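You operate a simulated robot arm through the tools that you are given. There is no shell and no other tool. Be economical: measure what you need, move in short steps, check, and stop when the job is done.

Carry out the task below with a simulated robot arm. There is one attempt and no reset: what you move stays moved.

TASK
Power down the small motor, unplug its green cable and fit the white cap.
Fine: grey switch, then cord switch; set the connector down before the yellow line.

It is judged by the outcome, as a careful person would: the job done as asked, and still so three seconds after it is handed in. It fails if anything else is knocked over, pushed out of place, dropped, spilled or broken.

THE ROBOT
A 7-joint arm with a two-finger parallel gripper, fixed in place. Base frame: the origin is at the foot of the arm, x ahead of it, y to its left, z up; the work surface is at about z = 0.749. Lengths are in m, angles in rad, forces in N, time in s.
With the tool pointing down near the work surface it reaches from about 0.3 to 0.68 m from the base axis. Its first joint turns from -1.152 to 1.152 rad. Payload 1.57 kg.
Tool frame: the origin (TCP) lies between the finger pads and is the grasp point; the fingertips stand 0.03 m ahead of it; z points along the fingers, y is the line along which they close. The gripper opens to 0.11 m. The fingers are 0.024 m wide and 0.012 m thick; the gripper's body (0.048 by 0.112 m) begins 0.078 m behind the TCP.
Orientation is that of the tool frame in the base frame, as [roll, pitch, yaw] about the fixed x, y, z axes, in that order (R = Rz(yaw) Ry(pitch) Rx(roll)). With the fingers straight down and closing along the base's y, the tool's x points along the base's -x, its y along +y and its z along -z.

THE INTERFACE
- The arm moves only by the tool apply_moves. Its argument "steps" is a list of rows, each an object of numbers (a shift or turn left out is 0, a gripper value left out holds the last): "dx", "dy", "dz": the shift along the tool's x, y, z in m; "ax", "ay", "az": the turn, a rotation vector about the tool's x, y, z in rad. In form: [{"dx": .., "dy": .., "dz": .., "ax": .., "ay": .., "az": ..}, ...]. A call has 1 to 20 rows; each row is the pose to reach, as a shift and turn from the pose commanded when the call began, along the tool's axes at that moment. "gripper" is the finger opening in m, from 0 to 0.11, set as the call begins (left out, the last holds). A row lasts 0.2 s, in which the tool goes at most 0.05 m and 0.15 rad; a call with a longer step from one row to the next is refused whole, and so is a gripper value outside its range. A pose out of reach is approached as far as the arm can. The call stops where the force on the tool passes 40 N (or 10 N more than at its start, if that is more) or the arm is blocked; 0.2 s more then pass. The fingers move at their own pace (about 0.108 m/s each) and stop on an object; they squeeze with about 31 N. The grip force told is the motor's: it shows also when the fingers shut on nothing. Time passes only in rows, and 0.2 s behind the last, so rows that repeat a pose let the fingers close. It gives the time, the measured TCP pose, the force on the tool (base axes), the opening and the grip force at its end, in the units of the frame above (readings bear some noise).
- Cameras (640 x 400 px; columns grow to the right, rows downward): "scene" is fixed at [0.1598, -0.3879, 1.4058]; the picture's right is [0.82, -0.57, 0.00], its down [-0.32, -0.45, -0.83] and it looks along [0.48, 0.68, -0.55] (base axes); focal length 343 px, centre (320, 200). "wrist" rides on the gripper at [-0.036, 0, -0.08] in the tool frame; the picture's right is [0.00, -1.00, 0.00], its down [0.97, 0.00, -0.24] and it looks along [0.24, 0.00, 0.97] (tool axes); focal length 218 px, centre (320, 200).
- capture(camera): a new picture of that camera. No time passes.
- point_at(camera, pixels): for up to 12 pixels [column, row] of the newest picture of that camera ("zoom" is the newest enlarged one), the place [x, y, z] in the base frame of the surface seen there, good to about 0.002 m. No time passes.
- zoom(camera, box): a new picture of the part [left, top, right, bottom] of that camera's present view, enlarged. No time passes.
- sign_off(): hands the job in; it is judged then, once.

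Work in short steps. Measure before you move; look again where a grasp or a placing could have gone wrong, and mend it. You have 80 turns and 46 pictures in all, those below and enlarged ones among them. Open the gripper and draw the arm clear of the work before you hand the job in, unless the task says otherwise; then end with one line.

The tools are called after "Emit:" as name(argument=value, ...) on one line, values as JSON. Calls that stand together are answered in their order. apply_moves: Moves the arm, as the interface text tells. Its arguments: {"type":"object","properties":{"steps":{"type":"array","items":{"type":"object","properties":{"dx":{"type":"number"},"dy":{"type":"number"},"dz":{"type":"number"},"ax":{"type":"number"},"ay":{"type":"number"},"az":{"type":"number"}}}},"gripper":{"type":"number"}},"required":["steps"]} The other tools are called the same way: capture (camera) takes a picture; point_at (camera, pixels) gives the place of the surface under pixels of a picture; zoom (camera, box) takes an enlarged picture of a part of a camera's view; sign_off () hands the job in.

At the start:

```text
time_s: 0.0
eef_pos: [0.4027, -0.0184, 1.1989]
tool_rot: [-3.141, 0.0, -3.141]
wrist_force: [0.0, -0.6, -0.2]
finger_gap: 0.1101
grip_force: 0.1
```

scene: 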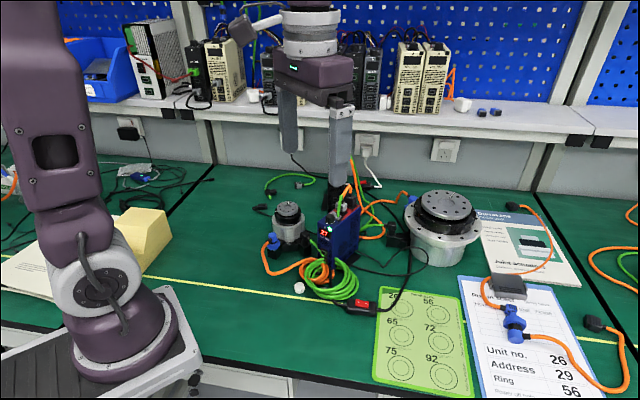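
wrist: 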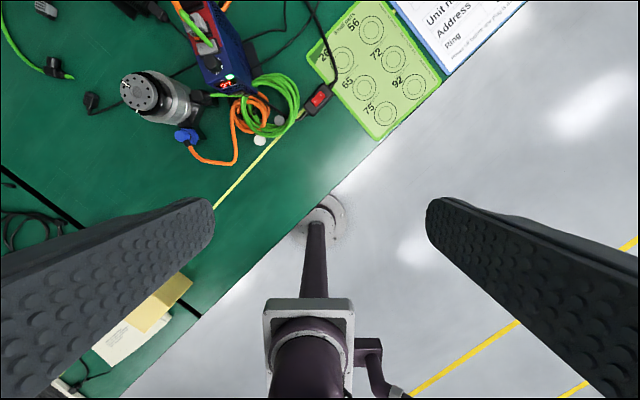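

I begin by enlarging the area around the small motor in both views to find the switches, green cable, cap and yellow line.

Emit:
zoom(camera="scene", box=[240, 170, 400, 320])

Emit:
zoom(camera="wrist", box=[80, 0, 360, 175])

```text
2.67 times, centred on (320, 245) of scene
```

zoom: 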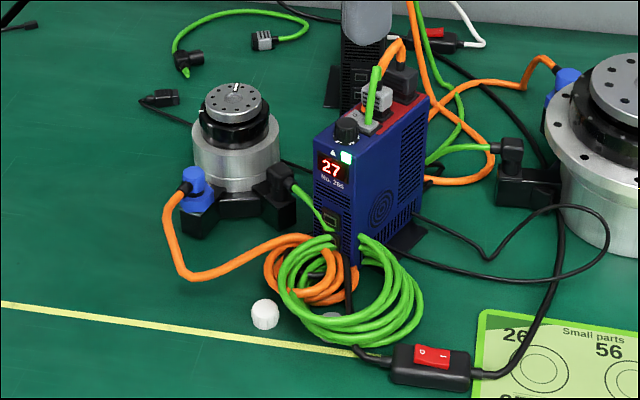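

```text
2.29 times, centred on (220, 88) of wrist
```

zoom: 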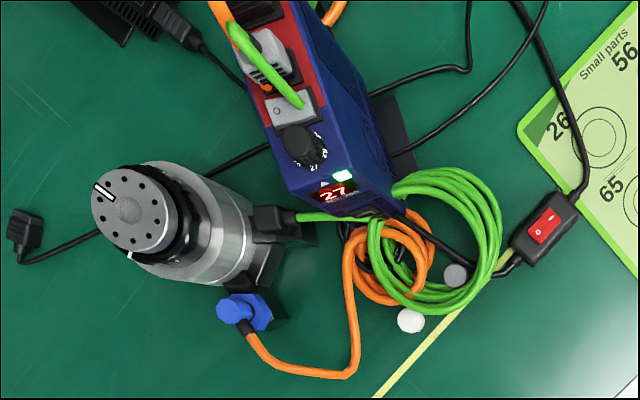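

The blue drive, the rocker on the cord, and white and grey caps near the coil are visible. I read the papers and the drive more closely before deciding.

Emit:
zoom(camera="scene", box=[300, 180, 380, 230])

Emit:
zoom(camera="scene", box=[360, 180, 640, 400])

```text
8.00 times, centred on (340, 205) of scene
```

zoom: 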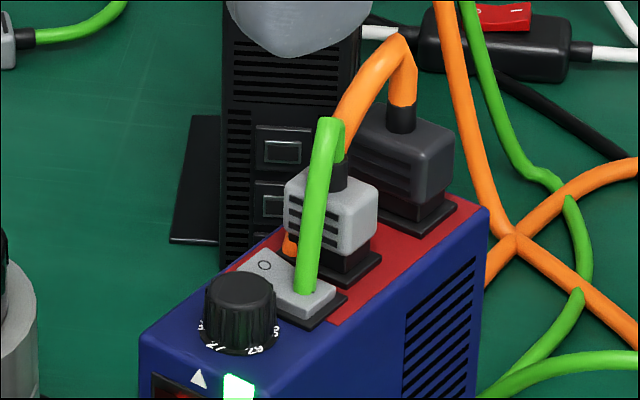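

```text
1.82 times, centred on (500, 290) of scene
```

zoom: 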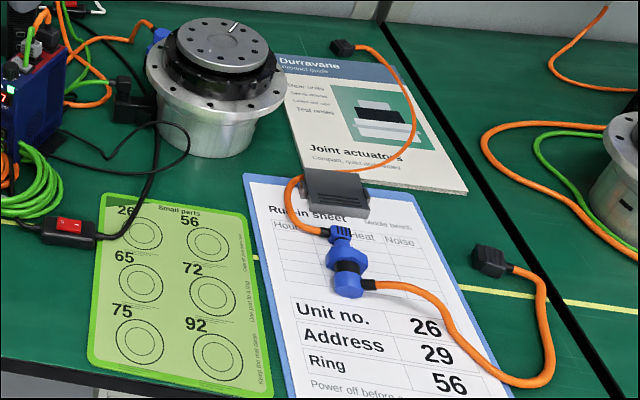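

I measure the main things: motor, connector, coil, caps, drive, rockers, yellow line.

Emit:
zoom(camera="scene", box=[240, 170, 400, 320])

Emit:
point_at(camera="zoom", pixels=[[235, 100], [278, 178], [264, 312], [333, 316], [346, 125], [362, 125], [378, 95], [432, 352], [100, 318], [300, 348], [330, 220], [195, 175]])

```text
2.67 times, centred on (320, 245) of scene
```

zoom: 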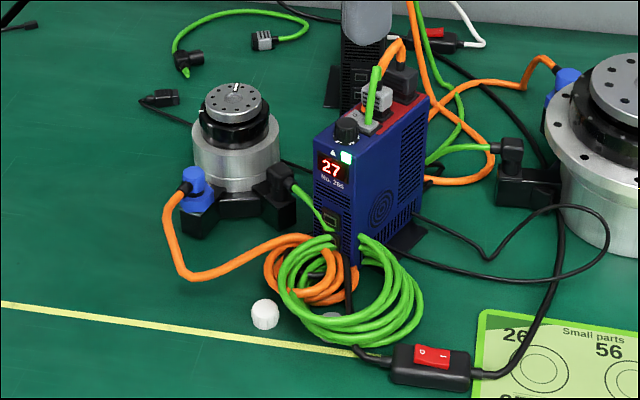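

```text
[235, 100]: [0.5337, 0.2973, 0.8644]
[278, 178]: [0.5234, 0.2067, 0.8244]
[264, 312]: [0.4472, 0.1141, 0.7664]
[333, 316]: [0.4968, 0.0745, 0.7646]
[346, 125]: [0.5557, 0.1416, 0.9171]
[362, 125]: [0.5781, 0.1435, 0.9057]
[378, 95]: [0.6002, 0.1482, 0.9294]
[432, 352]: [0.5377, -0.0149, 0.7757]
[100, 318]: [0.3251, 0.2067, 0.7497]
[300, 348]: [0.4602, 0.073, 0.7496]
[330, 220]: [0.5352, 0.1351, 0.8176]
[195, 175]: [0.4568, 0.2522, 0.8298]
```

I move the wrist camera over the drive to see its top.

Emit:
apply_moves(steps=[{"dx": -0.03, "dy": 0.027, "dz": 0.01}, {"dx": -0.06, "dy": 0.054, "dz": 0.02}, {"dx": -0.09, "dy": 0.081, "dz": 0.03}, {"dx": -0.12, "dy": 0.108, "dz": 0.04}, {"dx": -0.15, "dy": 0.135, "dz": 0.05}, {"dx": -0.18, "dy": 0.16, "dz": 0.06}, {"dx": -0.18, "dy": 0.16, "dz": 0.06}])

Emit:
capture(camera="wrist")

Emit:
capture(camera="scene")

```text
time_s: 1.6
eef_pos: [0.5825, 0.1421, 1.1393]
tool_rot: [3.14, 0.0, 3.141]
wrist_force: [0.0, -0.7, 0.3]
finger_gap: 0.1101
grip_force: 0.1
```

```text
38 pictures are left
```

wrist: 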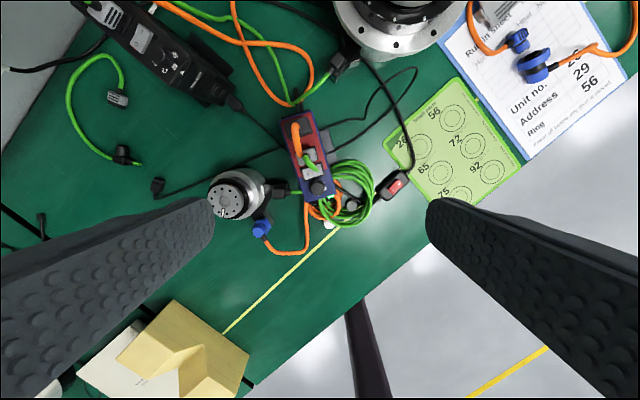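

```text
37 pictures are left
```

scene: 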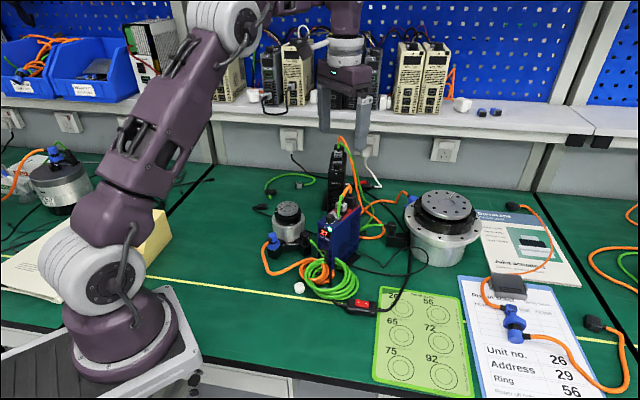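

The drive is at about (310,160) in the wrist view; I enlarge there.

Emit:
zoom(camera="wrist", box=[200, 100, 420, 238])

Emit:
zoom(camera="wrist", box=[270, 105, 350, 155])

Emit:
zoom(camera="wrist", box=[60, 0, 360, 188])

```text
2.90 times, centred on (310, 169) of wrist
```

zoom: 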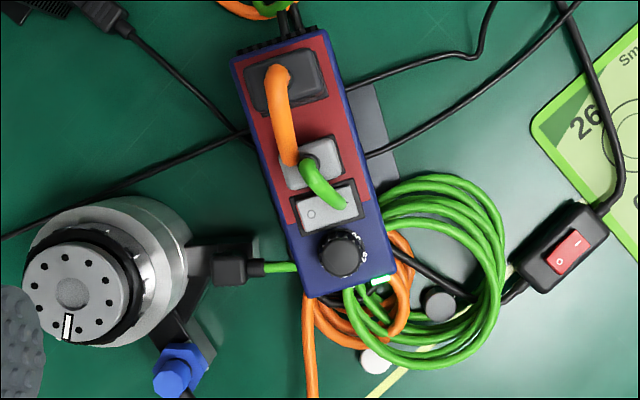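

```text
8.00 times, centred on (310, 130) of wrist
```

zoom: 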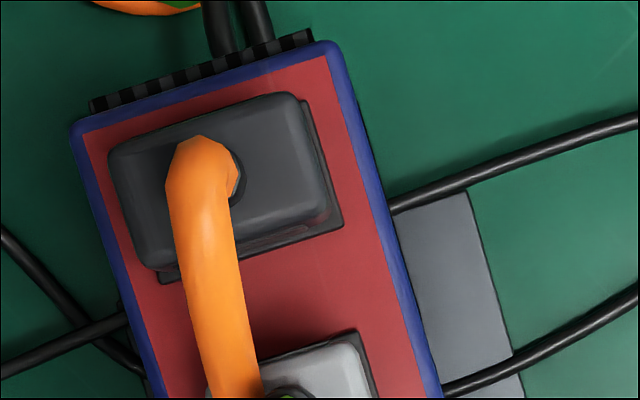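

```text
2.13 times, centred on (210, 94) of wrist
```

zoom: 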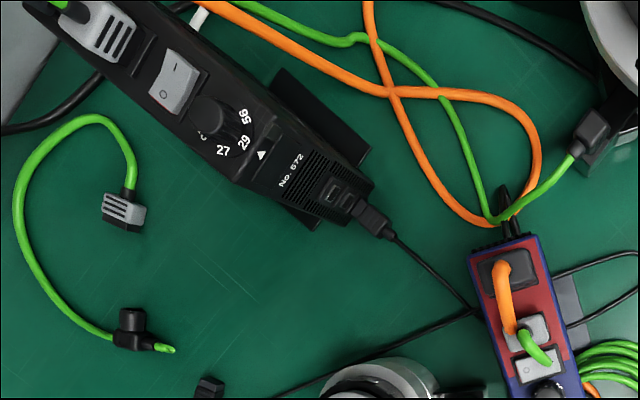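

Cables: the large motor goes to the black drive (No. 572), the small motor with coils to the blue drive. I check the papers' fine print and the cords.

Emit:
zoom(camera="scene", box=[440, 270, 600, 400])

Emit:
zoom(camera="scene", box=[360, 280, 480, 400])

Emit:
zoom(camera="scene", box=[330, 130, 430, 240])

Emit:
zoom(camera="scene", box=[290, 200, 390, 320])

```text
3.08 times, centred on (520, 335) of scene
```

zoom: 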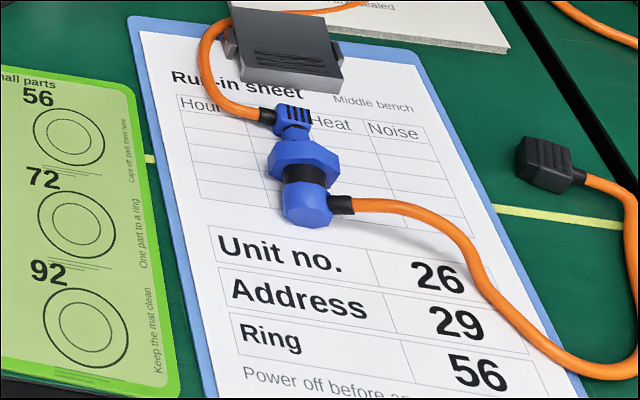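

```text
3.33 times, centred on (420, 340) of scene
```

zoom: 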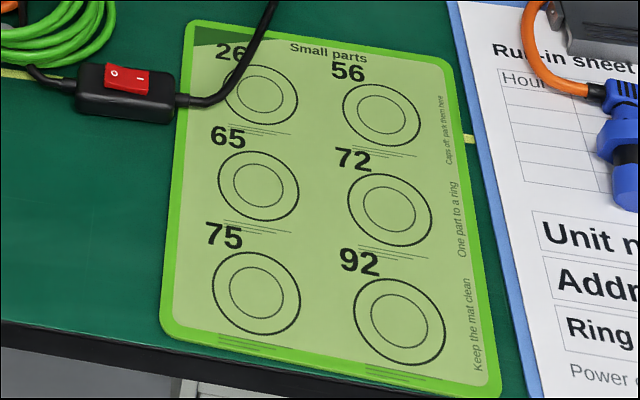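

```text
3.64 times, centred on (380, 185) of scene
```

zoom: 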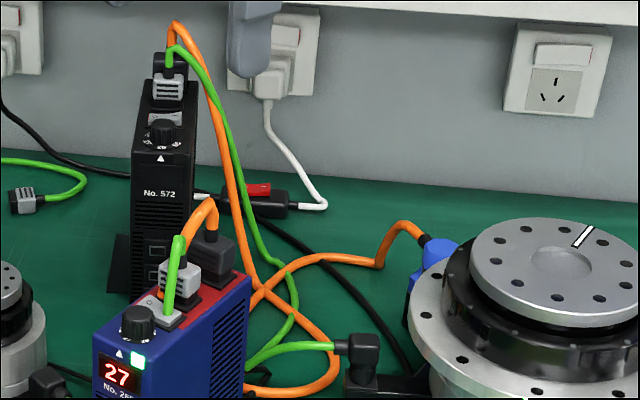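

```text
3.33 times, centred on (340, 260) of scene
```

zoom: 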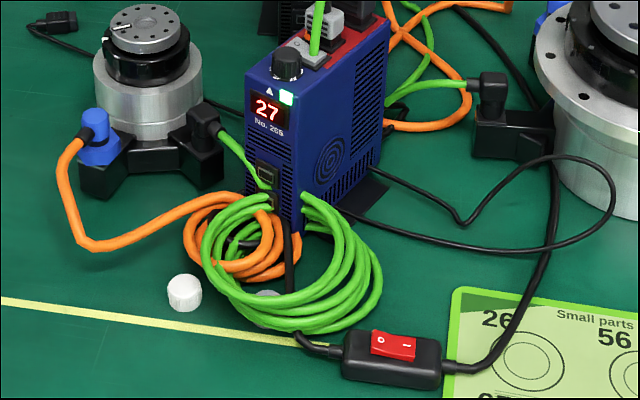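

I enlarge the drive's top to measure the grey rocker.

Emit:
zoom(camera="wrist", box=[285, 140, 349, 200])

Emit:
point_at(camera="zoom", pixels=[[200, 210], [210, 270], [330, 205], [330, 250], [180, 290], [345, 300], [400, 200], [270, 210], [290, 130], [200, 150], [380, 240], [270, 320]])

```text
6.67 times, centred on (317, 170) of wrist
```

zoom: 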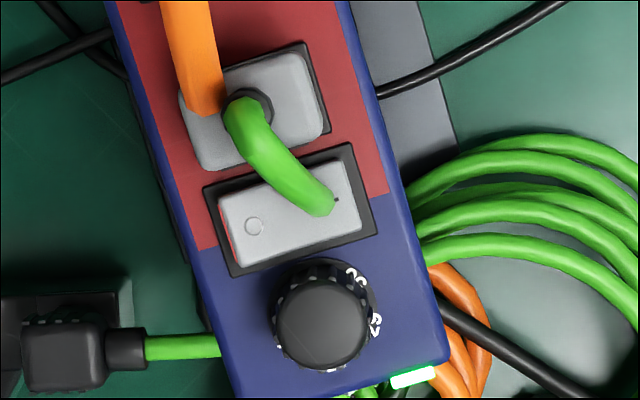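

```text
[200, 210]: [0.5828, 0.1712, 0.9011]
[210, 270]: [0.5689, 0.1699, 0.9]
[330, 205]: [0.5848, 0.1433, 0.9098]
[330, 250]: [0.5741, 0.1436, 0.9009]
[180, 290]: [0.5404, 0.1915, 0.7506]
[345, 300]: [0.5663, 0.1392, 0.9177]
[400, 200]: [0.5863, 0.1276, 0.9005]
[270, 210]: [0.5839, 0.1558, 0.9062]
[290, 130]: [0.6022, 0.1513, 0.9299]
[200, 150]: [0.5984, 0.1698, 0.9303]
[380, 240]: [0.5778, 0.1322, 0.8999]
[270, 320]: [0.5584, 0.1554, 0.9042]
```

The rocker's raised "O" end is at zoom (253,226). I measure it and the cord rocker exactly.

Emit:
point_at(camera="zoom", pixels=[[253, 226], [230, 215], [240, 250], [225, 205], [245, 200], [340, 180], [350, 220], [217, 232], [300, 195], [205, 165], [290, 275], [245, 262]])

Emit:
zoom(camera="wrist", box=[340, 150, 430, 210])

Emit:
point_at(camera="zoom", pixels=[[350, 200], [360, 260], [420, 200], [440, 230], [300, 230], [480, 150], [390, 240], [400, 190], [420, 250], [440, 170], [330, 310], [470, 210]])

```text
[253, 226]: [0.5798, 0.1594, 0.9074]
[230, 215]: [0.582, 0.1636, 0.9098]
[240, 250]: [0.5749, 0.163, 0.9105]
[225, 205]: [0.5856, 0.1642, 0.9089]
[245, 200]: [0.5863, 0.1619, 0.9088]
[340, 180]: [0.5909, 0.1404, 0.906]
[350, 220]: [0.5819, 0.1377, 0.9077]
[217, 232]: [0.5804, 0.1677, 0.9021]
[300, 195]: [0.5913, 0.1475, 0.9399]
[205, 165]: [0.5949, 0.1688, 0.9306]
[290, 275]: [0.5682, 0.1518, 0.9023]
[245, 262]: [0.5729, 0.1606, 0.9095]
```

```text
6.67 times, centred on (385, 180) of wrist
```

zoom: 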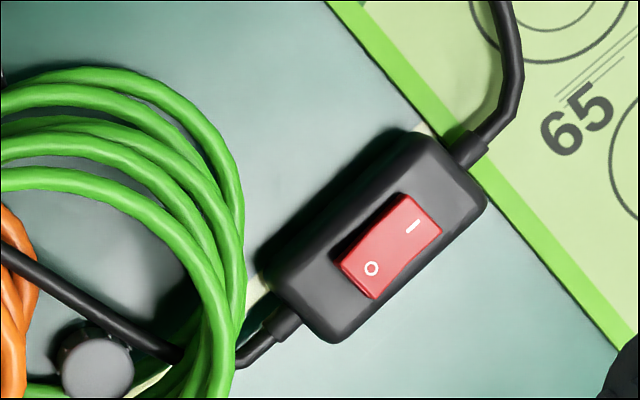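

```text
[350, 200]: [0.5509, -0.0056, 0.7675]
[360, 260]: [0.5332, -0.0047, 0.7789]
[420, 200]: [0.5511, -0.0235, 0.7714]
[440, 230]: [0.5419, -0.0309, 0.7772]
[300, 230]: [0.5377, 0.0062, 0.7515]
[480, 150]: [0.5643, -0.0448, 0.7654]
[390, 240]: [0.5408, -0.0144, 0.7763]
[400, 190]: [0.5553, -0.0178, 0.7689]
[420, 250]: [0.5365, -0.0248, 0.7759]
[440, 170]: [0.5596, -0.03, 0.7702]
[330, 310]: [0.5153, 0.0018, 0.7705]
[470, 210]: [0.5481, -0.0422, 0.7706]
```

I turn the tool so that one open finger can press the "O" end, and come above it at safe height.

Emit:
apply_moves(steps=[{"dx": 0.007, "dz": 0.01, "az": 0.1406}, {"dx": 0.014, "dz": 0.02, "az": 0.281}, {"dx": 0.021, "dz": 0.03, "az": 0.4217}, {"dx": 0.028, "dz": 0.04, "az": 0.5622}, {"dx": 0.035, "dz": 0.05, "az": 0.703}, {"dx": 0.042, "dz": 0.065, "az": 0.8434}, {"dx": 0.049, "dz": 0.08, "az": 0.984}, {"dx": 0.056, "dz": 0.1, "az": 1.1245}, {"dx": 0.0617, "dy": 0.0056, "dz": 0.12, "az": 1.265}, {"dx": 0.0617, "dy": 0.0056, "dz": 0.139, "az": 1.265}, {"dx": 0.0617, "dy": 0.0056, "dz": 0.139, "az": 1.265}])

Emit:
capture(camera="wrist")

Emit:
zoom(camera="scene", box=[260, 150, 400, 270])

```text
time_s: 4.0
eef_pos: [0.522, 0.1483, 1.0025]
tool_rot: [-3.141, 0.001, 1.875]
wrist_force: [0.1, 0.5, -0.4]
finger_gap: 0.11
grip_force: 0.0
```

```text
27 pictures are left
```

wrist: 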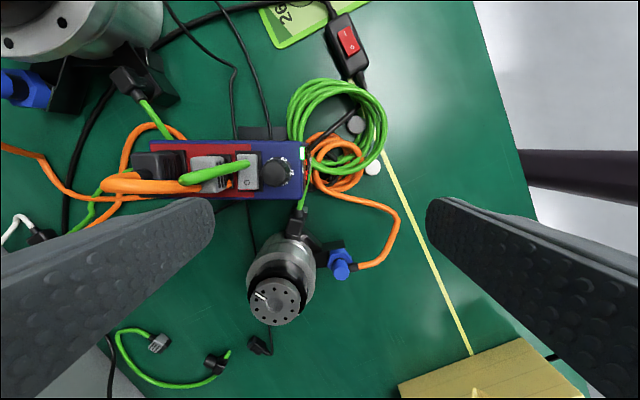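

```text
3.33 times, centred on (330, 210) of scene
```

zoom: 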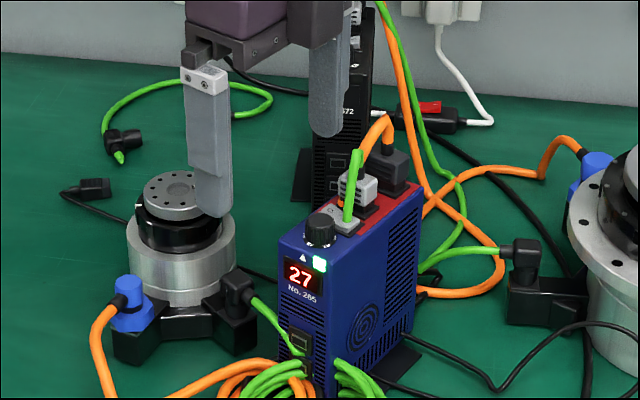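

The far finger stands over the "O" end (247,183), clear of the green stub. I descend and press gently, step by step.

Emit:
apply_moves(steps=[{"dz": 0.02}, {"dz": 0.04}, {"dz": 0.054}, {"dz": 0.058}, {"dz": 0.06}, {"dz": 0.062}, {"dz": 0.064}, {"dz": 0.066}])

```text
time_s: 5.8
eef_pos: [0.5229, 0.149, 0.9362]
tool_rot: [3.136, 0.0, 1.878]
wrist_force: [-5.3, 2.1, 35.9]
finger_gap: 0.1066
grip_force: 0.0
```

Force is 36 N with the tip at about 0.906; I look whether the rocker has tipped.

Emit:
zoom(camera="scene", box=[300, 180, 380, 250])

```text
5.71 times, centred on (340, 215) of scene
```

zoom: 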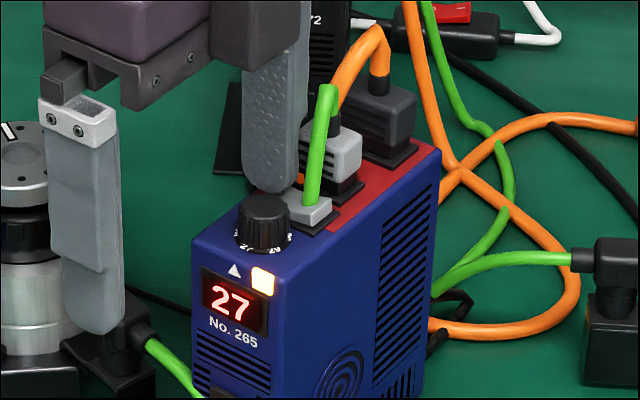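

The lamp changed from green to amber, so the rocker seems thrown. I lift straight up and check.

Emit:
apply_moves(steps=[{"dz": -0.03}, {"dz": -0.07}, {"dz": -0.11}, {"dz": -0.11}])

Emit:
zoom(camera="scene", box=[300, 180, 380, 250])

```text
time_s: 6.8
eef_pos: [0.5197, 0.1481, 1.0453]
tool_rot: [3.142, -0.001, 1.877]
wrist_force: [0.1, 0.2, -0.1]
finger_gap: 0.11
grip_force: 0.1
```

```text
5.71 times, centred on (340, 215) of scene
```

zoom: 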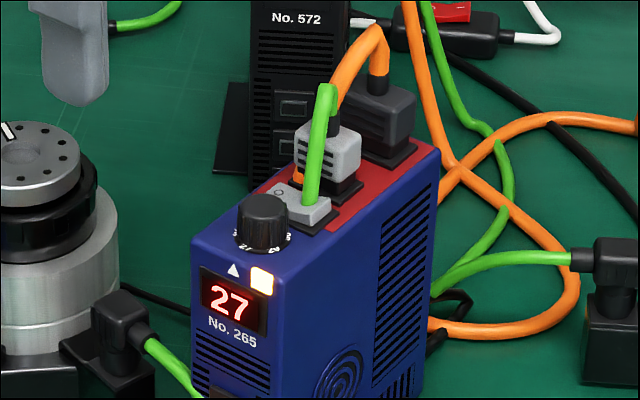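

Rocker has tipped, lamp amber. Next the cord switch: I close the fingers and move above its "O" end at about (0.531,-0.008,0.779), turning in line with it.

Emit:
apply_moves(gripper=0, steps=[{"dx": -0.036, "dy": -0.01, "az": -0.116}, {"dx": -0.073, "dy": -0.02, "az": -0.233}, {"dx": -0.109, "dy": -0.03, "az": -0.35}, {"dx": -0.1455, "dy": -0.0394, "az": -0.466}, {"dx": -0.1455, "dy": -0.0394, "dz": 0.045, "az": -0.466}, {"dx": -0.1455, "dy": -0.0394, "dz": 0.09, "az": -0.466}, {"dx": -0.1455, "dy": -0.0394, "dz": 0.135, "az": -0.466}, {"dx": -0.1455, "dy": -0.0394, "dz": 0.175, "az": -0.466}, {"dx": -0.1455, "dy": -0.0394, "dz": 0.175, "az": -0.466}])

Emit:
zoom(camera="wrist", box=[220, 60, 420, 300])

```text
time_s: 8.8
eef_pos: [0.5264, -0.0022, 0.87]
tool_rot: [3.142, 0.0, 2.342]
wrist_force: [-0.6, 0.1, -0.1]
finger_gap: 0.0001
grip_force: 21.2
```

```text
1.67 times, centred on (320, 180) of wrist
```

zoom: 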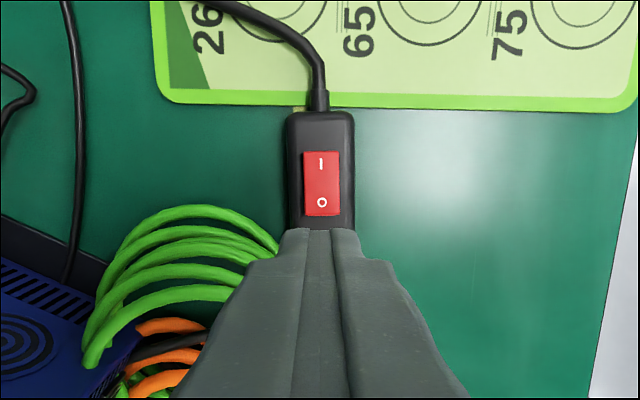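

The "O" end lies about 9 mm ahead of the fingers' centre, centred sideways. I press down in small steps.

Emit:
apply_moves(steps=[{"dx": -0.002, "dz": 0.03}, {"dx": -0.002, "dz": 0.052}, {"dx": -0.002, "dz": 0.058}, {"dx": -0.002, "dz": 0.06}, {"dx": -0.002, "dz": 0.062}, {"dx": -0.002, "dz": 0.064}, {"dx": -0.002, "dz": 0.066}])

Emit:
zoom(camera="scene", box=[300, 200, 400, 320])

```text
time_s: 10.3
eef_pos: [0.5288, -0.0042, 0.8071]
tool_rot: [3.14, 0.001, 2.344]
wrist_force: [-7.5, 0.8, 17.3]
finger_gap: 0.0
grip_force: 21.8
stopped in row 7: the force on the tool passed its limit (the readings are from after the stop); the commanded pose is now the measured one
```

```text
3.33 times, centred on (350, 260) of scene
```

zoom: 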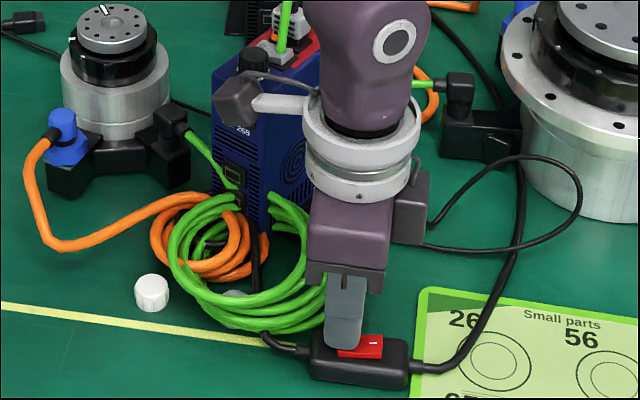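

I lift off and go to view the motor's green connector from above.

Emit:
apply_moves(steps=[{"dz": -0.03}, {"dz": -0.08}, {"dz": -0.13}, {"dz": -0.18}, {"dz": -0.23}, {"dx": 0.03, "dy": 0.036, "dz": -0.233}, {"dx": 0.06, "dy": 0.072, "dz": -0.233}, {"dx": 0.09, "dy": 0.108, "dz": -0.233}, {"dx": 0.1147, "dy": 0.143, "dz": -0.233}, {"dx": 0.1147, "dy": 0.143, "dz": -0.233}], gripper=0.11)

Emit:
zoom(camera="wrist", box=[200, 90, 440, 260])

Emit:
zoom(camera="scene", box=[250, 190, 390, 320])

```text
time_s: 12.5
eef_pos: [0.5517, 0.1772, 1.0438]
tool_rot: [3.14, 0.0, 2.341]
wrist_force: [-0.2, 0.5, -0.5]
finger_gap: 0.11
grip_force: 0.0
```

```text
2.35 times, centred on (320, 175) of wrist
```

zoom: 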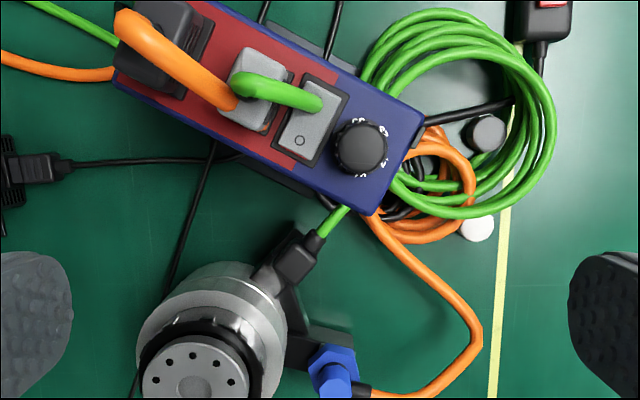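

```text
3.08 times, centred on (320, 255) of scene
```

zoom: 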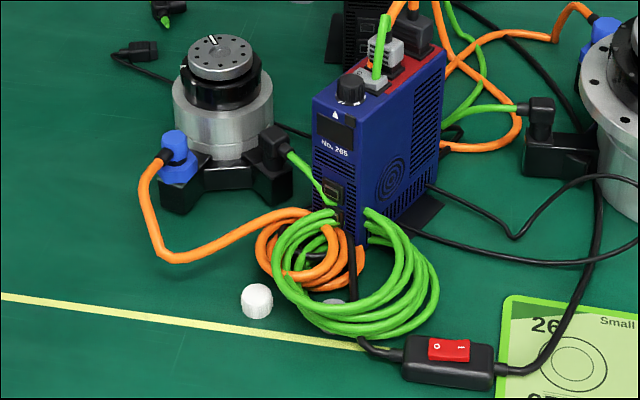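

The display and lamp are dark: powered down. Now I look closely at the connector, near wrist pixel (310,200).

Emit:
zoom(camera="wrist", box=[275, 165, 355, 225])

Emit:
point_at(camera="zoom", pixels=[[210, 180], [280, 225], [190, 260], [245, 210], [160, 210], [300, 190], [350, 150], [300, 290], [230, 290], [330, 100], [240, 150], [265, 270]])

Emit:
zoom(camera="scene", box=[290, 215, 330, 255])

Emit:
point_at(camera="zoom", pixels=[[210, 130], [150, 110], [160, 200], [230, 200], [280, 190], [150, 260], [250, 270], [320, 130], [380, 180], [120, 200], [90, 250], [250, 330]])

```text
6.67 times, centred on (315, 195) of wrist
```

zoom: 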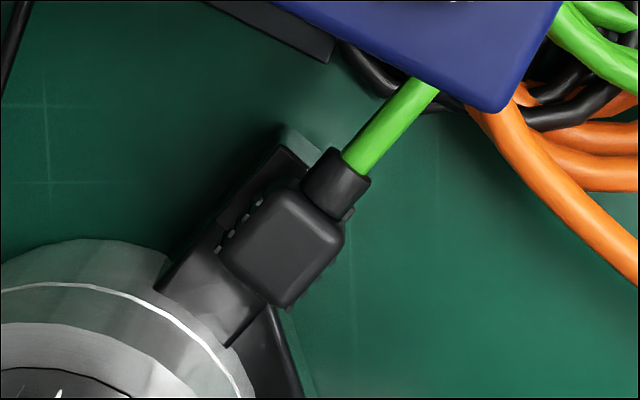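

```text
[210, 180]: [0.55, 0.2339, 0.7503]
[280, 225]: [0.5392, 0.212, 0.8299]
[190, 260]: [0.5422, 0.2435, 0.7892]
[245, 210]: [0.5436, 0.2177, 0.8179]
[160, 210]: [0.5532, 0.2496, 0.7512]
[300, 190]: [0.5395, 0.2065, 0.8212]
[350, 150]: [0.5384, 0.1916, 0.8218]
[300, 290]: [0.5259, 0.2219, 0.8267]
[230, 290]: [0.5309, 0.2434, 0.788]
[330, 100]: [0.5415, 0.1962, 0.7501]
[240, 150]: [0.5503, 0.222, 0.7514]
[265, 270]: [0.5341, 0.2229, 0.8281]
```

```text
10.00 times, centred on (310, 235) of scene
```

zoom: 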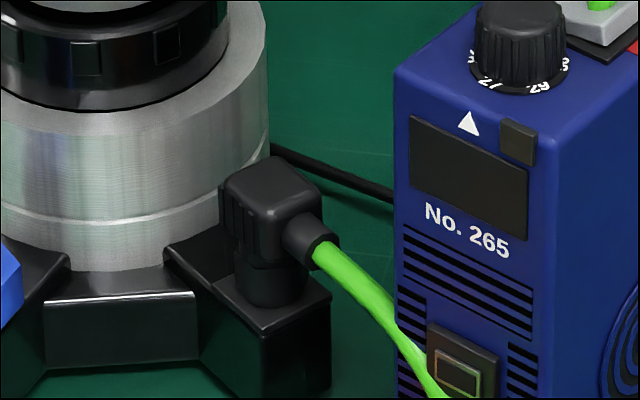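

```text
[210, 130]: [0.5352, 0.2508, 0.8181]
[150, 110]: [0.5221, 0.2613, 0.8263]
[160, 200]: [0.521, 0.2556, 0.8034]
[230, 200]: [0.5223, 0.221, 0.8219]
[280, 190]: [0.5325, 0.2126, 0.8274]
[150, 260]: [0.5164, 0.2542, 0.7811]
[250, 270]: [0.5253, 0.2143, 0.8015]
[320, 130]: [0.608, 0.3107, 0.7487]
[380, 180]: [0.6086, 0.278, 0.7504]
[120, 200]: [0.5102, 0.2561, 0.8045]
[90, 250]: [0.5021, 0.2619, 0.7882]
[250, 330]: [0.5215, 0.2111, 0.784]
```

The connector is an 18 mm cube, top 0.830, centred at about (0.535,0.2165), cable leaving along −y. I turn to close along x and hover above it.

Emit:
apply_moves(gripper=0.05, steps=[{"dx": 0.008, "dy": 0.003, "az": 0.137}, {"dx": 0.016, "dy": 0.006, "az": 0.274}, {"dx": 0.024, "dy": 0.009, "az": 0.41}, {"dx": 0.032, "dy": 0.012, "az": 0.547}, {"dx": 0.0398, "dy": 0.0154, "az": 0.684}, {"dx": 0.0398, "dy": 0.0154, "dz": 0.04, "az": 0.684}, {"dx": 0.0398, "dy": 0.0154, "dz": 0.08, "az": 0.684}, {"dx": 0.0398, "dy": 0.0154, "dz": 0.114, "az": 0.684}, {"dx": 0.0398, "dy": 0.0154, "dz": 0.114, "az": 0.684}])

Emit:
capture(camera="wrist")

```text
time_s: 14.5
eef_pos: [0.5324, 0.2161, 0.9267]
tool_rot: [3.138, -0.003, 1.657]
wrist_force: [-0.2, -0.8, -0.2]
finger_gap: 0.0501
grip_force: 0.0
```

```text
17 pictures are left
```

wrist: 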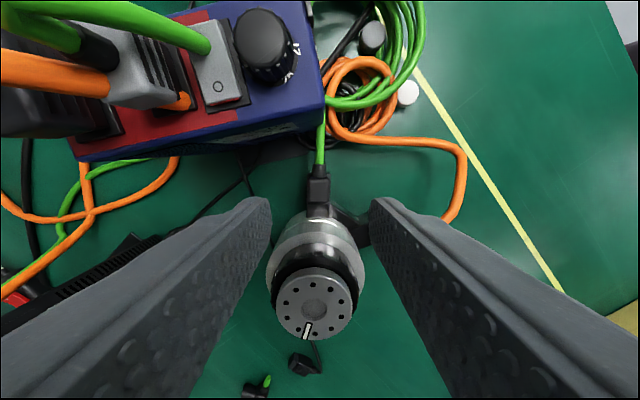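

Connector at about (318,195), between the fingers. I check its extents by measurement.

Emit:
point_at(camera="wrist", pixels=[[308, 190], [318, 190], [328, 190], [318, 182], [318, 200], [318, 208], [318, 214], [306, 200], [330, 200], [318, 172], [310, 205], [326, 205]])

Emit:
zoom(camera="wrist", box=[278, 150, 358, 230])

```text
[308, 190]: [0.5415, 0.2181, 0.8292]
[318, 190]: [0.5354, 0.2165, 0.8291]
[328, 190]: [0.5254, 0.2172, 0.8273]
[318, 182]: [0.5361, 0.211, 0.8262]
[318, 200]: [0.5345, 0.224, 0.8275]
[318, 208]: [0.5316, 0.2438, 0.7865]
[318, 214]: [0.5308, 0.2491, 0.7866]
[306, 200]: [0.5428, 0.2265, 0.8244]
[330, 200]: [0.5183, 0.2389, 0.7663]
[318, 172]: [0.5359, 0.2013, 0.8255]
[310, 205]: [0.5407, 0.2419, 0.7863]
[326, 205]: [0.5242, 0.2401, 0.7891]
```

```text
5.00 times, centred on (318, 190) of wrist
```

zoom: 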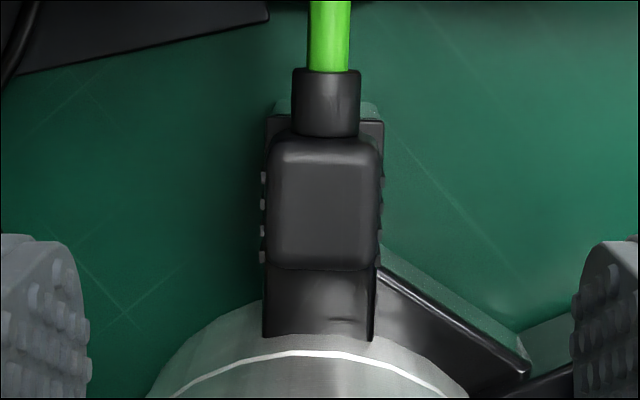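

Centred within 2 mm. I descend to tip z≈0.804 and close on the body.

Emit:
apply_moves(steps=[{"dx": 0.001, "dy": 0.0017, "dz": 0.03}, {"dx": 0.001, "dy": 0.0017, "dz": 0.06}, {"dx": 0.001, "dy": 0.0017, "dz": 0.08}, {"dx": 0.001, "dy": 0.0017, "dz": 0.093}, {"dx": 0.001, "dy": 0.0017, "dz": 0.093}])

Emit:
apply_moves(gripper=0, steps=[{}, {}, {}])

```text
time_s: 15.7
eef_pos: [0.5351, 0.2159, 0.8343]
tool_rot: [3.14, 0.001, 1.66]
wrist_force: [-0.2, 0.1, 0.8]
finger_gap: 0.0501
grip_force: 0.1
```

```text
time_s: 16.5
eef_pos: [0.5352, 0.215, 0.8336]
tool_rot: [3.139, -0.001, 1.658]
wrist_force: [-0.2, 0.0, -2.0]
finger_gap: 0.019
grip_force: 30.9
```

Gripped at 19 mm. I pull straight up in small steps.

Emit:
apply_moves(steps=[{"dz": -0.003}, {"dz": -0.006}, {"dz": -0.01}, {"dz": -0.015}, {"dz": -0.02}])

```text
time_s: 17.7
eef_pos: [0.5366, 0.2168, 0.8541]
tool_rot: [3.139, 0.0, 1.661]
wrist_force: [0.2, -0.3, -1.1]
finger_gap: 0.0189
grip_force: 31.5
```

Emit:
apply_moves(steps=[{"dz": -0.01}, {"dz": -0.02}, {"dz": -0.03}, {"dz": -0.03}])

Emit:
capture(camera="scene")

Emit:
zoom(camera="scene", box=[250, 190, 370, 320])

```text
time_s: 18.7
eef_pos: [0.5365, 0.2177, 0.8838]
tool_rot: [3.141, -0.001, 1.66]
wrist_force: [0.1, -0.1, -0.7]
finger_gap: 0.0188
grip_force: 31.2
```

```text
15 pictures are left
```

scene: 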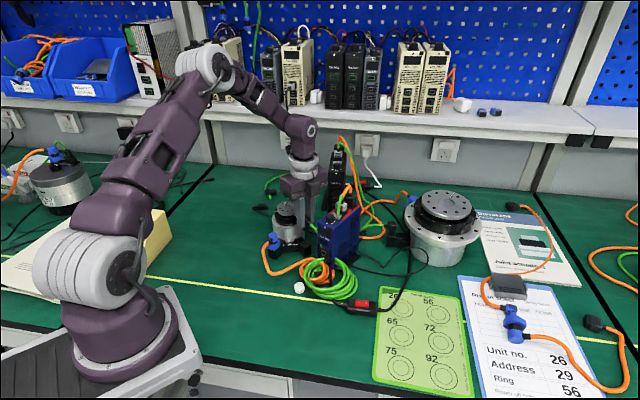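

```text
3.08 times, centred on (310, 255) of scene
```

zoom: 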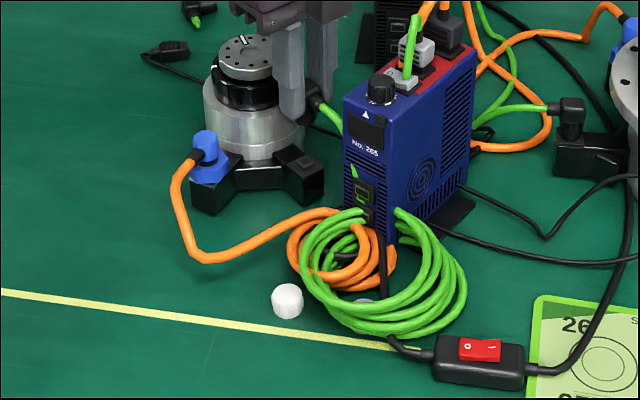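

The socket is free and the connector is held; the coil hasn't moved. I measure the line, the strip before it, the bench's front edge, and the caps and socket.

Emit:
point_at(camera="scene", pixels=[[200, 285], [240, 292], [280, 296], [280, 320], [280, 340], [280, 352], [280, 360], [280, 372], [320, 340], [320, 355], [320, 365], [240, 340]])

Emit:
point_at(camera="zoom", pixels=[[287, 288], [277, 300], [297, 300], [287, 312], [300, 158], [291, 155], [308, 160], [300, 165], [364, 301], [410, 348], [330, 105], [354, 172]])

```text
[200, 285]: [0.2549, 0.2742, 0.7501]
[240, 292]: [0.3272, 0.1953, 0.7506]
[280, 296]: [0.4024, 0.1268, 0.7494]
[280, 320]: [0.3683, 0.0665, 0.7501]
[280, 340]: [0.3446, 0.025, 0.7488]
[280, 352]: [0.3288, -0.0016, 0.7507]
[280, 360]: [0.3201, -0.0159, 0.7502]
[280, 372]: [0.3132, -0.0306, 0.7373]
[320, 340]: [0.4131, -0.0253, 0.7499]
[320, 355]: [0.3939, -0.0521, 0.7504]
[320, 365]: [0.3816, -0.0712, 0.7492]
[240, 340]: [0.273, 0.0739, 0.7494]
```

```text
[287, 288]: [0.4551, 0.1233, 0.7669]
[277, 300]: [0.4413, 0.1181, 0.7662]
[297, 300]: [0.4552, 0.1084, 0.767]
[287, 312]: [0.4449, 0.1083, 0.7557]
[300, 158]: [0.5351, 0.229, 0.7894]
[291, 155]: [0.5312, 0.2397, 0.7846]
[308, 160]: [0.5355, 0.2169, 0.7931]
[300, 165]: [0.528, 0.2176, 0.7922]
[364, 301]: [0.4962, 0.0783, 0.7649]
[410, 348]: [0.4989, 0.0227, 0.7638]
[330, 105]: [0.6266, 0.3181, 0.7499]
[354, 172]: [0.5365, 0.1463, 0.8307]
```

The strip before the line is ~17 cm wide (x+y from 0.285 to 0.53). I carry the connector toward it slowly, watching for cable tension.

Emit:
apply_moves(steps=[{"dz": -0.02}, {"dx": -0.005, "dy": -0.02, "dz": -0.03}, {"dx": -0.01, "dy": -0.04, "dz": -0.03, "az": -0.1}, {"dx": -0.015, "dy": -0.06, "dz": -0.03, "az": -0.2}, {"dx": -0.0208, "dy": -0.0787, "dz": -0.03, "az": -0.3}, {"dx": -0.0208, "dy": -0.0787, "dz": -0.03, "az": -0.3}])

Emit:
zoom(camera="scene", box=[240, 190, 380, 320])

```text
time_s: 20.1
eef_pos: [0.4594, 0.1899, 0.9123]
tool_rot: [3.14, 0.001, 1.961]
wrist_force: [0.1, 0.9, -0.6]
finger_gap: 0.0187
grip_force: 30.9
```

```text
3.08 times, centred on (310, 255) of scene
```

zoom: 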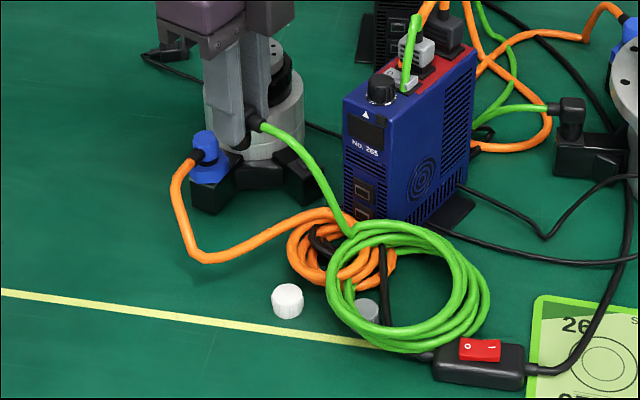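

The cable follows with slack paid out from the coil, no tension. I continue to about (0.40,0.06), before the line.

Emit:
apply_moves(steps=[{"dx": -0.0163, "dy": -0.0174, "az": -0.12}, {"dx": -0.0326, "dy": -0.0348, "az": -0.24}, {"dx": -0.0489, "dy": -0.0522, "az": -0.36}, {"dx": -0.0651, "dy": -0.0695, "az": -0.48}, {"dx": -0.0814, "dy": -0.0869, "az": -0.6}, {"dx": -0.0977, "dy": -0.1043, "az": -0.72}, {"dx": -0.0977, "dy": -0.1043, "az": -0.72}])

Emit:
zoom(camera="scene", box=[230, 200, 390, 350])

```text
time_s: 21.7
eef_pos: [0.4031, 0.0579, 0.9141]
tool_rot: [3.14, -0.002, 2.681]
wrist_force: [-0.4, -0.3, 0.1]
finger_gap: 0.0187
grip_force: 31.2
```

```text
2.67 times, centred on (310, 275) of scene
```

zoom: 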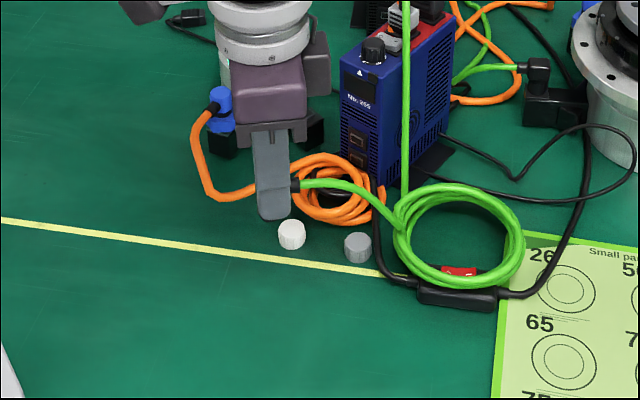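

No tension. I lower the connector to the bench here, slowly near contact.

Emit:
apply_moves(steps=[{"dz": 0.03}, {"dz": 0.06}, {"dz": 0.09}, {"dz": 0.1}, {"dz": 0.104}, {"dz": 0.107}, {"dz": 0.11}, {"dz": 0.11}])

```text
time_s: 23.5
eef_pos: [0.3999, 0.06, 0.8024]
tool_rot: [3.139, 0.001, 2.678]
wrist_force: [0.2, -0.5, -1.0]
finger_gap: 0.0186
grip_force: 30.4
```

Emit:
apply_moves(steps=[{"dz": 0.003}, {"dz": 0.006}, {"dz": 0.009}, {"dz": 0.012}, {"dz": 0.015}, {"dz": 0.018}])

Emit:
zoom(camera="scene", box=[250, 250, 370, 340])

```text
time_s: 25.0
eef_pos: [0.4019, 0.0609, 0.7848]
tool_rot: [3.14, 0.004, 2.676]
wrist_force: [-1.5, -1.2, 15.2]
finger_gap: 0.0186
grip_force: 31.3
stopped in row 6: the force on the tool passed its limit (the readings are from after the stop); the commanded pose is now the measured one
```

```text
4.44 times, centred on (310, 295) of scene
```

zoom: 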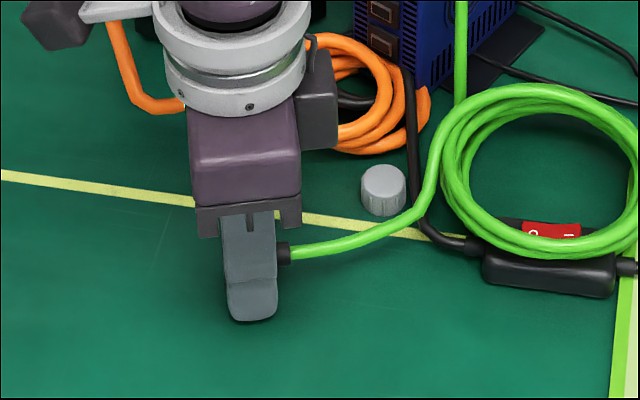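

Contact with the bench before the yellow line. I release and rise a little, then look.

Emit:
apply_moves(gripper=0.045, steps=[{"dz": -0.001}, {"dz": -0.001}, {"dz": -0.001}, {"dz": -0.03}, {"dz": -0.07}, {"dz": -0.11}, {"dz": -0.15}, {"dz": -0.15}])

Emit:
capture(camera="wrist")

```text
time_s: 26.8
eef_pos: [0.4002, 0.0616, 0.9363]
tool_rot: [3.139, 0.004, 2.676]
wrist_force: [0.1, 0.3, 0.1]
finger_gap: 0.045
grip_force: 0.1
```

```text
10 pictures are left
```

wrist: 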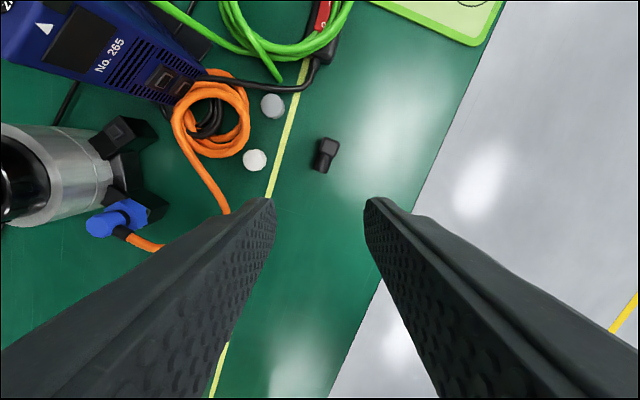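

The connector lies at (325,155), and the cable end seems apart from it at (282,78). I look closer.

Emit:
zoom(camera="wrist", box=[220, 0, 380, 190])

Emit:
point_at(camera="wrist", pixels=[[325, 155], [327, 145], [320, 165], [282, 78], [262, 45], [272, 105], [255, 160], [255, 155], [250, 162], [304, 70]])

```text
2.11 times, centred on (300, 95) of wrist
```

zoom: 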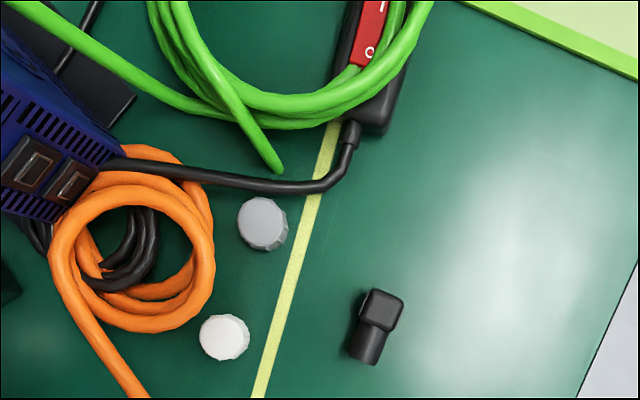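

```text
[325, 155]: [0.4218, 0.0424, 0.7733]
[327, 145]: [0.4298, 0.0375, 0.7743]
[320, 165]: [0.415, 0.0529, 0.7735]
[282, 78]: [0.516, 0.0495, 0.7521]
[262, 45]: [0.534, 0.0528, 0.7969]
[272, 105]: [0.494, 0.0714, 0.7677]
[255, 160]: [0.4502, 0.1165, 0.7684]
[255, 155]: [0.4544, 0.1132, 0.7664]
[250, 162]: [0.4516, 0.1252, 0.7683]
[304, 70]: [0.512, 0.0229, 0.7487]
```

The connector rests before the line, at (0.42,0.045). Now I check the exposed socket's shape, wrist pixel (122,135).

Emit:
zoom(camera="wrist", box=[85, 105, 165, 155])

Emit:
point_at(camera="zoom", pixels=[[280, 130], [250, 200], [330, 120], [240, 110], [300, 180], [380, 150], [400, 250], [200, 250], [270, 160], [300, 90], [350, 200], [230, 160]])

```text
8.00 times, centred on (125, 130) of wrist
```

zoom: 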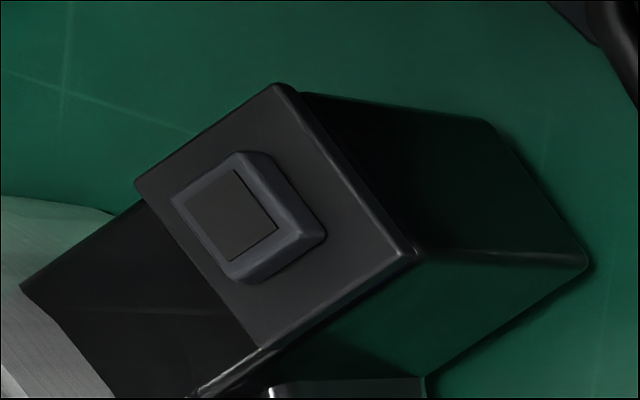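

```text
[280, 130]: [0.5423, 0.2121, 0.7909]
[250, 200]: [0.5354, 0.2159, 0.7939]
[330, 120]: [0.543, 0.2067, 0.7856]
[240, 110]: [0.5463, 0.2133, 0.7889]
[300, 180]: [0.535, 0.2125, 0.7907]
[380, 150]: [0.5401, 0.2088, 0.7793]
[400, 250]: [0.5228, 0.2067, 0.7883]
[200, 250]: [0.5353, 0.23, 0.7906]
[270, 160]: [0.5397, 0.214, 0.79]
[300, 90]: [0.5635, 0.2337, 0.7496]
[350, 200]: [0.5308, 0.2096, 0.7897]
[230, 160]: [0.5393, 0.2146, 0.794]
```

The socket is a small raised square at about (0.535,0.217,0.794). I go above the white cap at (0.450,0.116), closing line turned clear of the orange coil and grey cap.

Emit:
apply_moves(gripper=0.05, steps=[{"dx": -0.003, "dy": 0.01, "az": -0.13}, {"dx": -0.006, "dy": 0.02, "az": -0.26}, {"dx": -0.009, "dy": 0.03, "az": -0.39}, {"dx": -0.012, "dy": 0.04, "az": -0.52}, {"dx": -0.015, "dy": 0.05, "dz": 0.01, "az": -0.65}, {"dx": -0.018, "dy": 0.06, "dz": 0.03, "az": -0.78}, {"dx": -0.0201, "dy": 0.071, "dz": 0.05, "az": -0.912}, {"dx": -0.0201, "dy": 0.071, "dz": 0.066, "az": -0.912}, {"dx": -0.0201, "dy": 0.071, "dz": 0.066, "az": -0.912}])

Emit:
capture(camera="wrist")

```text
time_s: 28.8
eef_pos: [0.452, 0.1167, 0.8702]
tool_rot: [-3.139, 0.004, -2.693]
wrist_force: [0.3, 0.3, -0.7]
finger_gap: 0.05
grip_force: 0.1
```

```text
7 pictures are left
```

wrist: 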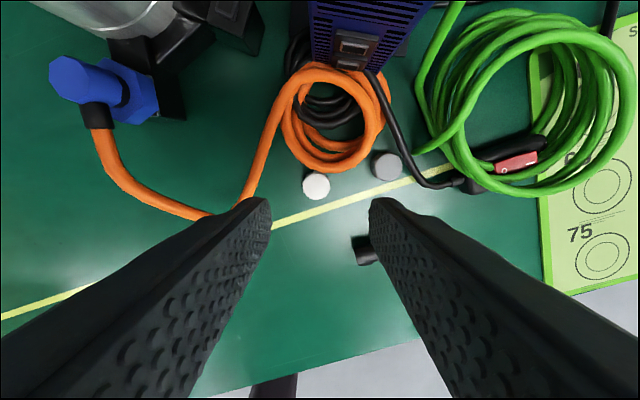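

Cap at (317,186), nearly between the fingers. I measure it, and the connector at (365,250).

Emit:
point_at(camera="wrist", pixels=[[317, 184], [306, 184], [327, 184], [317, 175], [317, 194], [365, 250], [359, 240], [366, 258], [387, 166]])

```text
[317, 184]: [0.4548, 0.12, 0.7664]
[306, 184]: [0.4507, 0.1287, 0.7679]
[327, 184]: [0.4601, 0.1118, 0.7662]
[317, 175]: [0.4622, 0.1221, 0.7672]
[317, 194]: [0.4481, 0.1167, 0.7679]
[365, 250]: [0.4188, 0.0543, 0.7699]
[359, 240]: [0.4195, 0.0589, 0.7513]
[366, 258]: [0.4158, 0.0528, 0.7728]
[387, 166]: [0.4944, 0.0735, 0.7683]
```

Cap centre (0.4553,0.1198), top 0.767. I descend with tips at about 0.756 and grip it.

Emit:
apply_moves(steps=[{"dx": -0.0043, "dy": 0.0014, "dz": 0.03}, {"dx": -0.0043, "dy": 0.0014, "dz": 0.06}, {"dx": -0.0043, "dy": 0.0014, "dz": 0.076}, {"dx": -0.0043, "dy": 0.0014, "dz": 0.084}, {"dx": -0.0043, "dy": 0.0014, "dz": 0.084}])

Emit:
apply_moves(gripper=0, steps=[{}, {}, {}])

Emit:
apply_moves(steps=[{"dz": -0.03}, {"dz": -0.07}, {"dz": -0.11}, {"dz": -0.13}, {"dz": -0.13}])

```text
time_s: 30.0
eef_pos: [0.4544, 0.1202, 0.7832]
tool_rot: [-3.14, 0.004, -2.693]
wrist_force: [-0.2, -0.4, -0.2]
finger_gap: 0.0502
grip_force: 0.1
```

```text
time_s: 30.8
eef_pos: [0.4551, 0.1188, 0.7845]
tool_rot: [-3.141, 0.004, -2.693]
wrist_force: [0.8, 0.4, 0.3]
finger_gap: 0.0192
grip_force: 31.5
```

```text
time_s: 32.0
eef_pos: [0.4526, 0.1175, 0.9149]
tool_rot: [-3.14, 0.003, -2.692]
wrist_force: [-0.4, 0.2, 0.5]
finger_gap: 0.0191
grip_force: 30.8
```

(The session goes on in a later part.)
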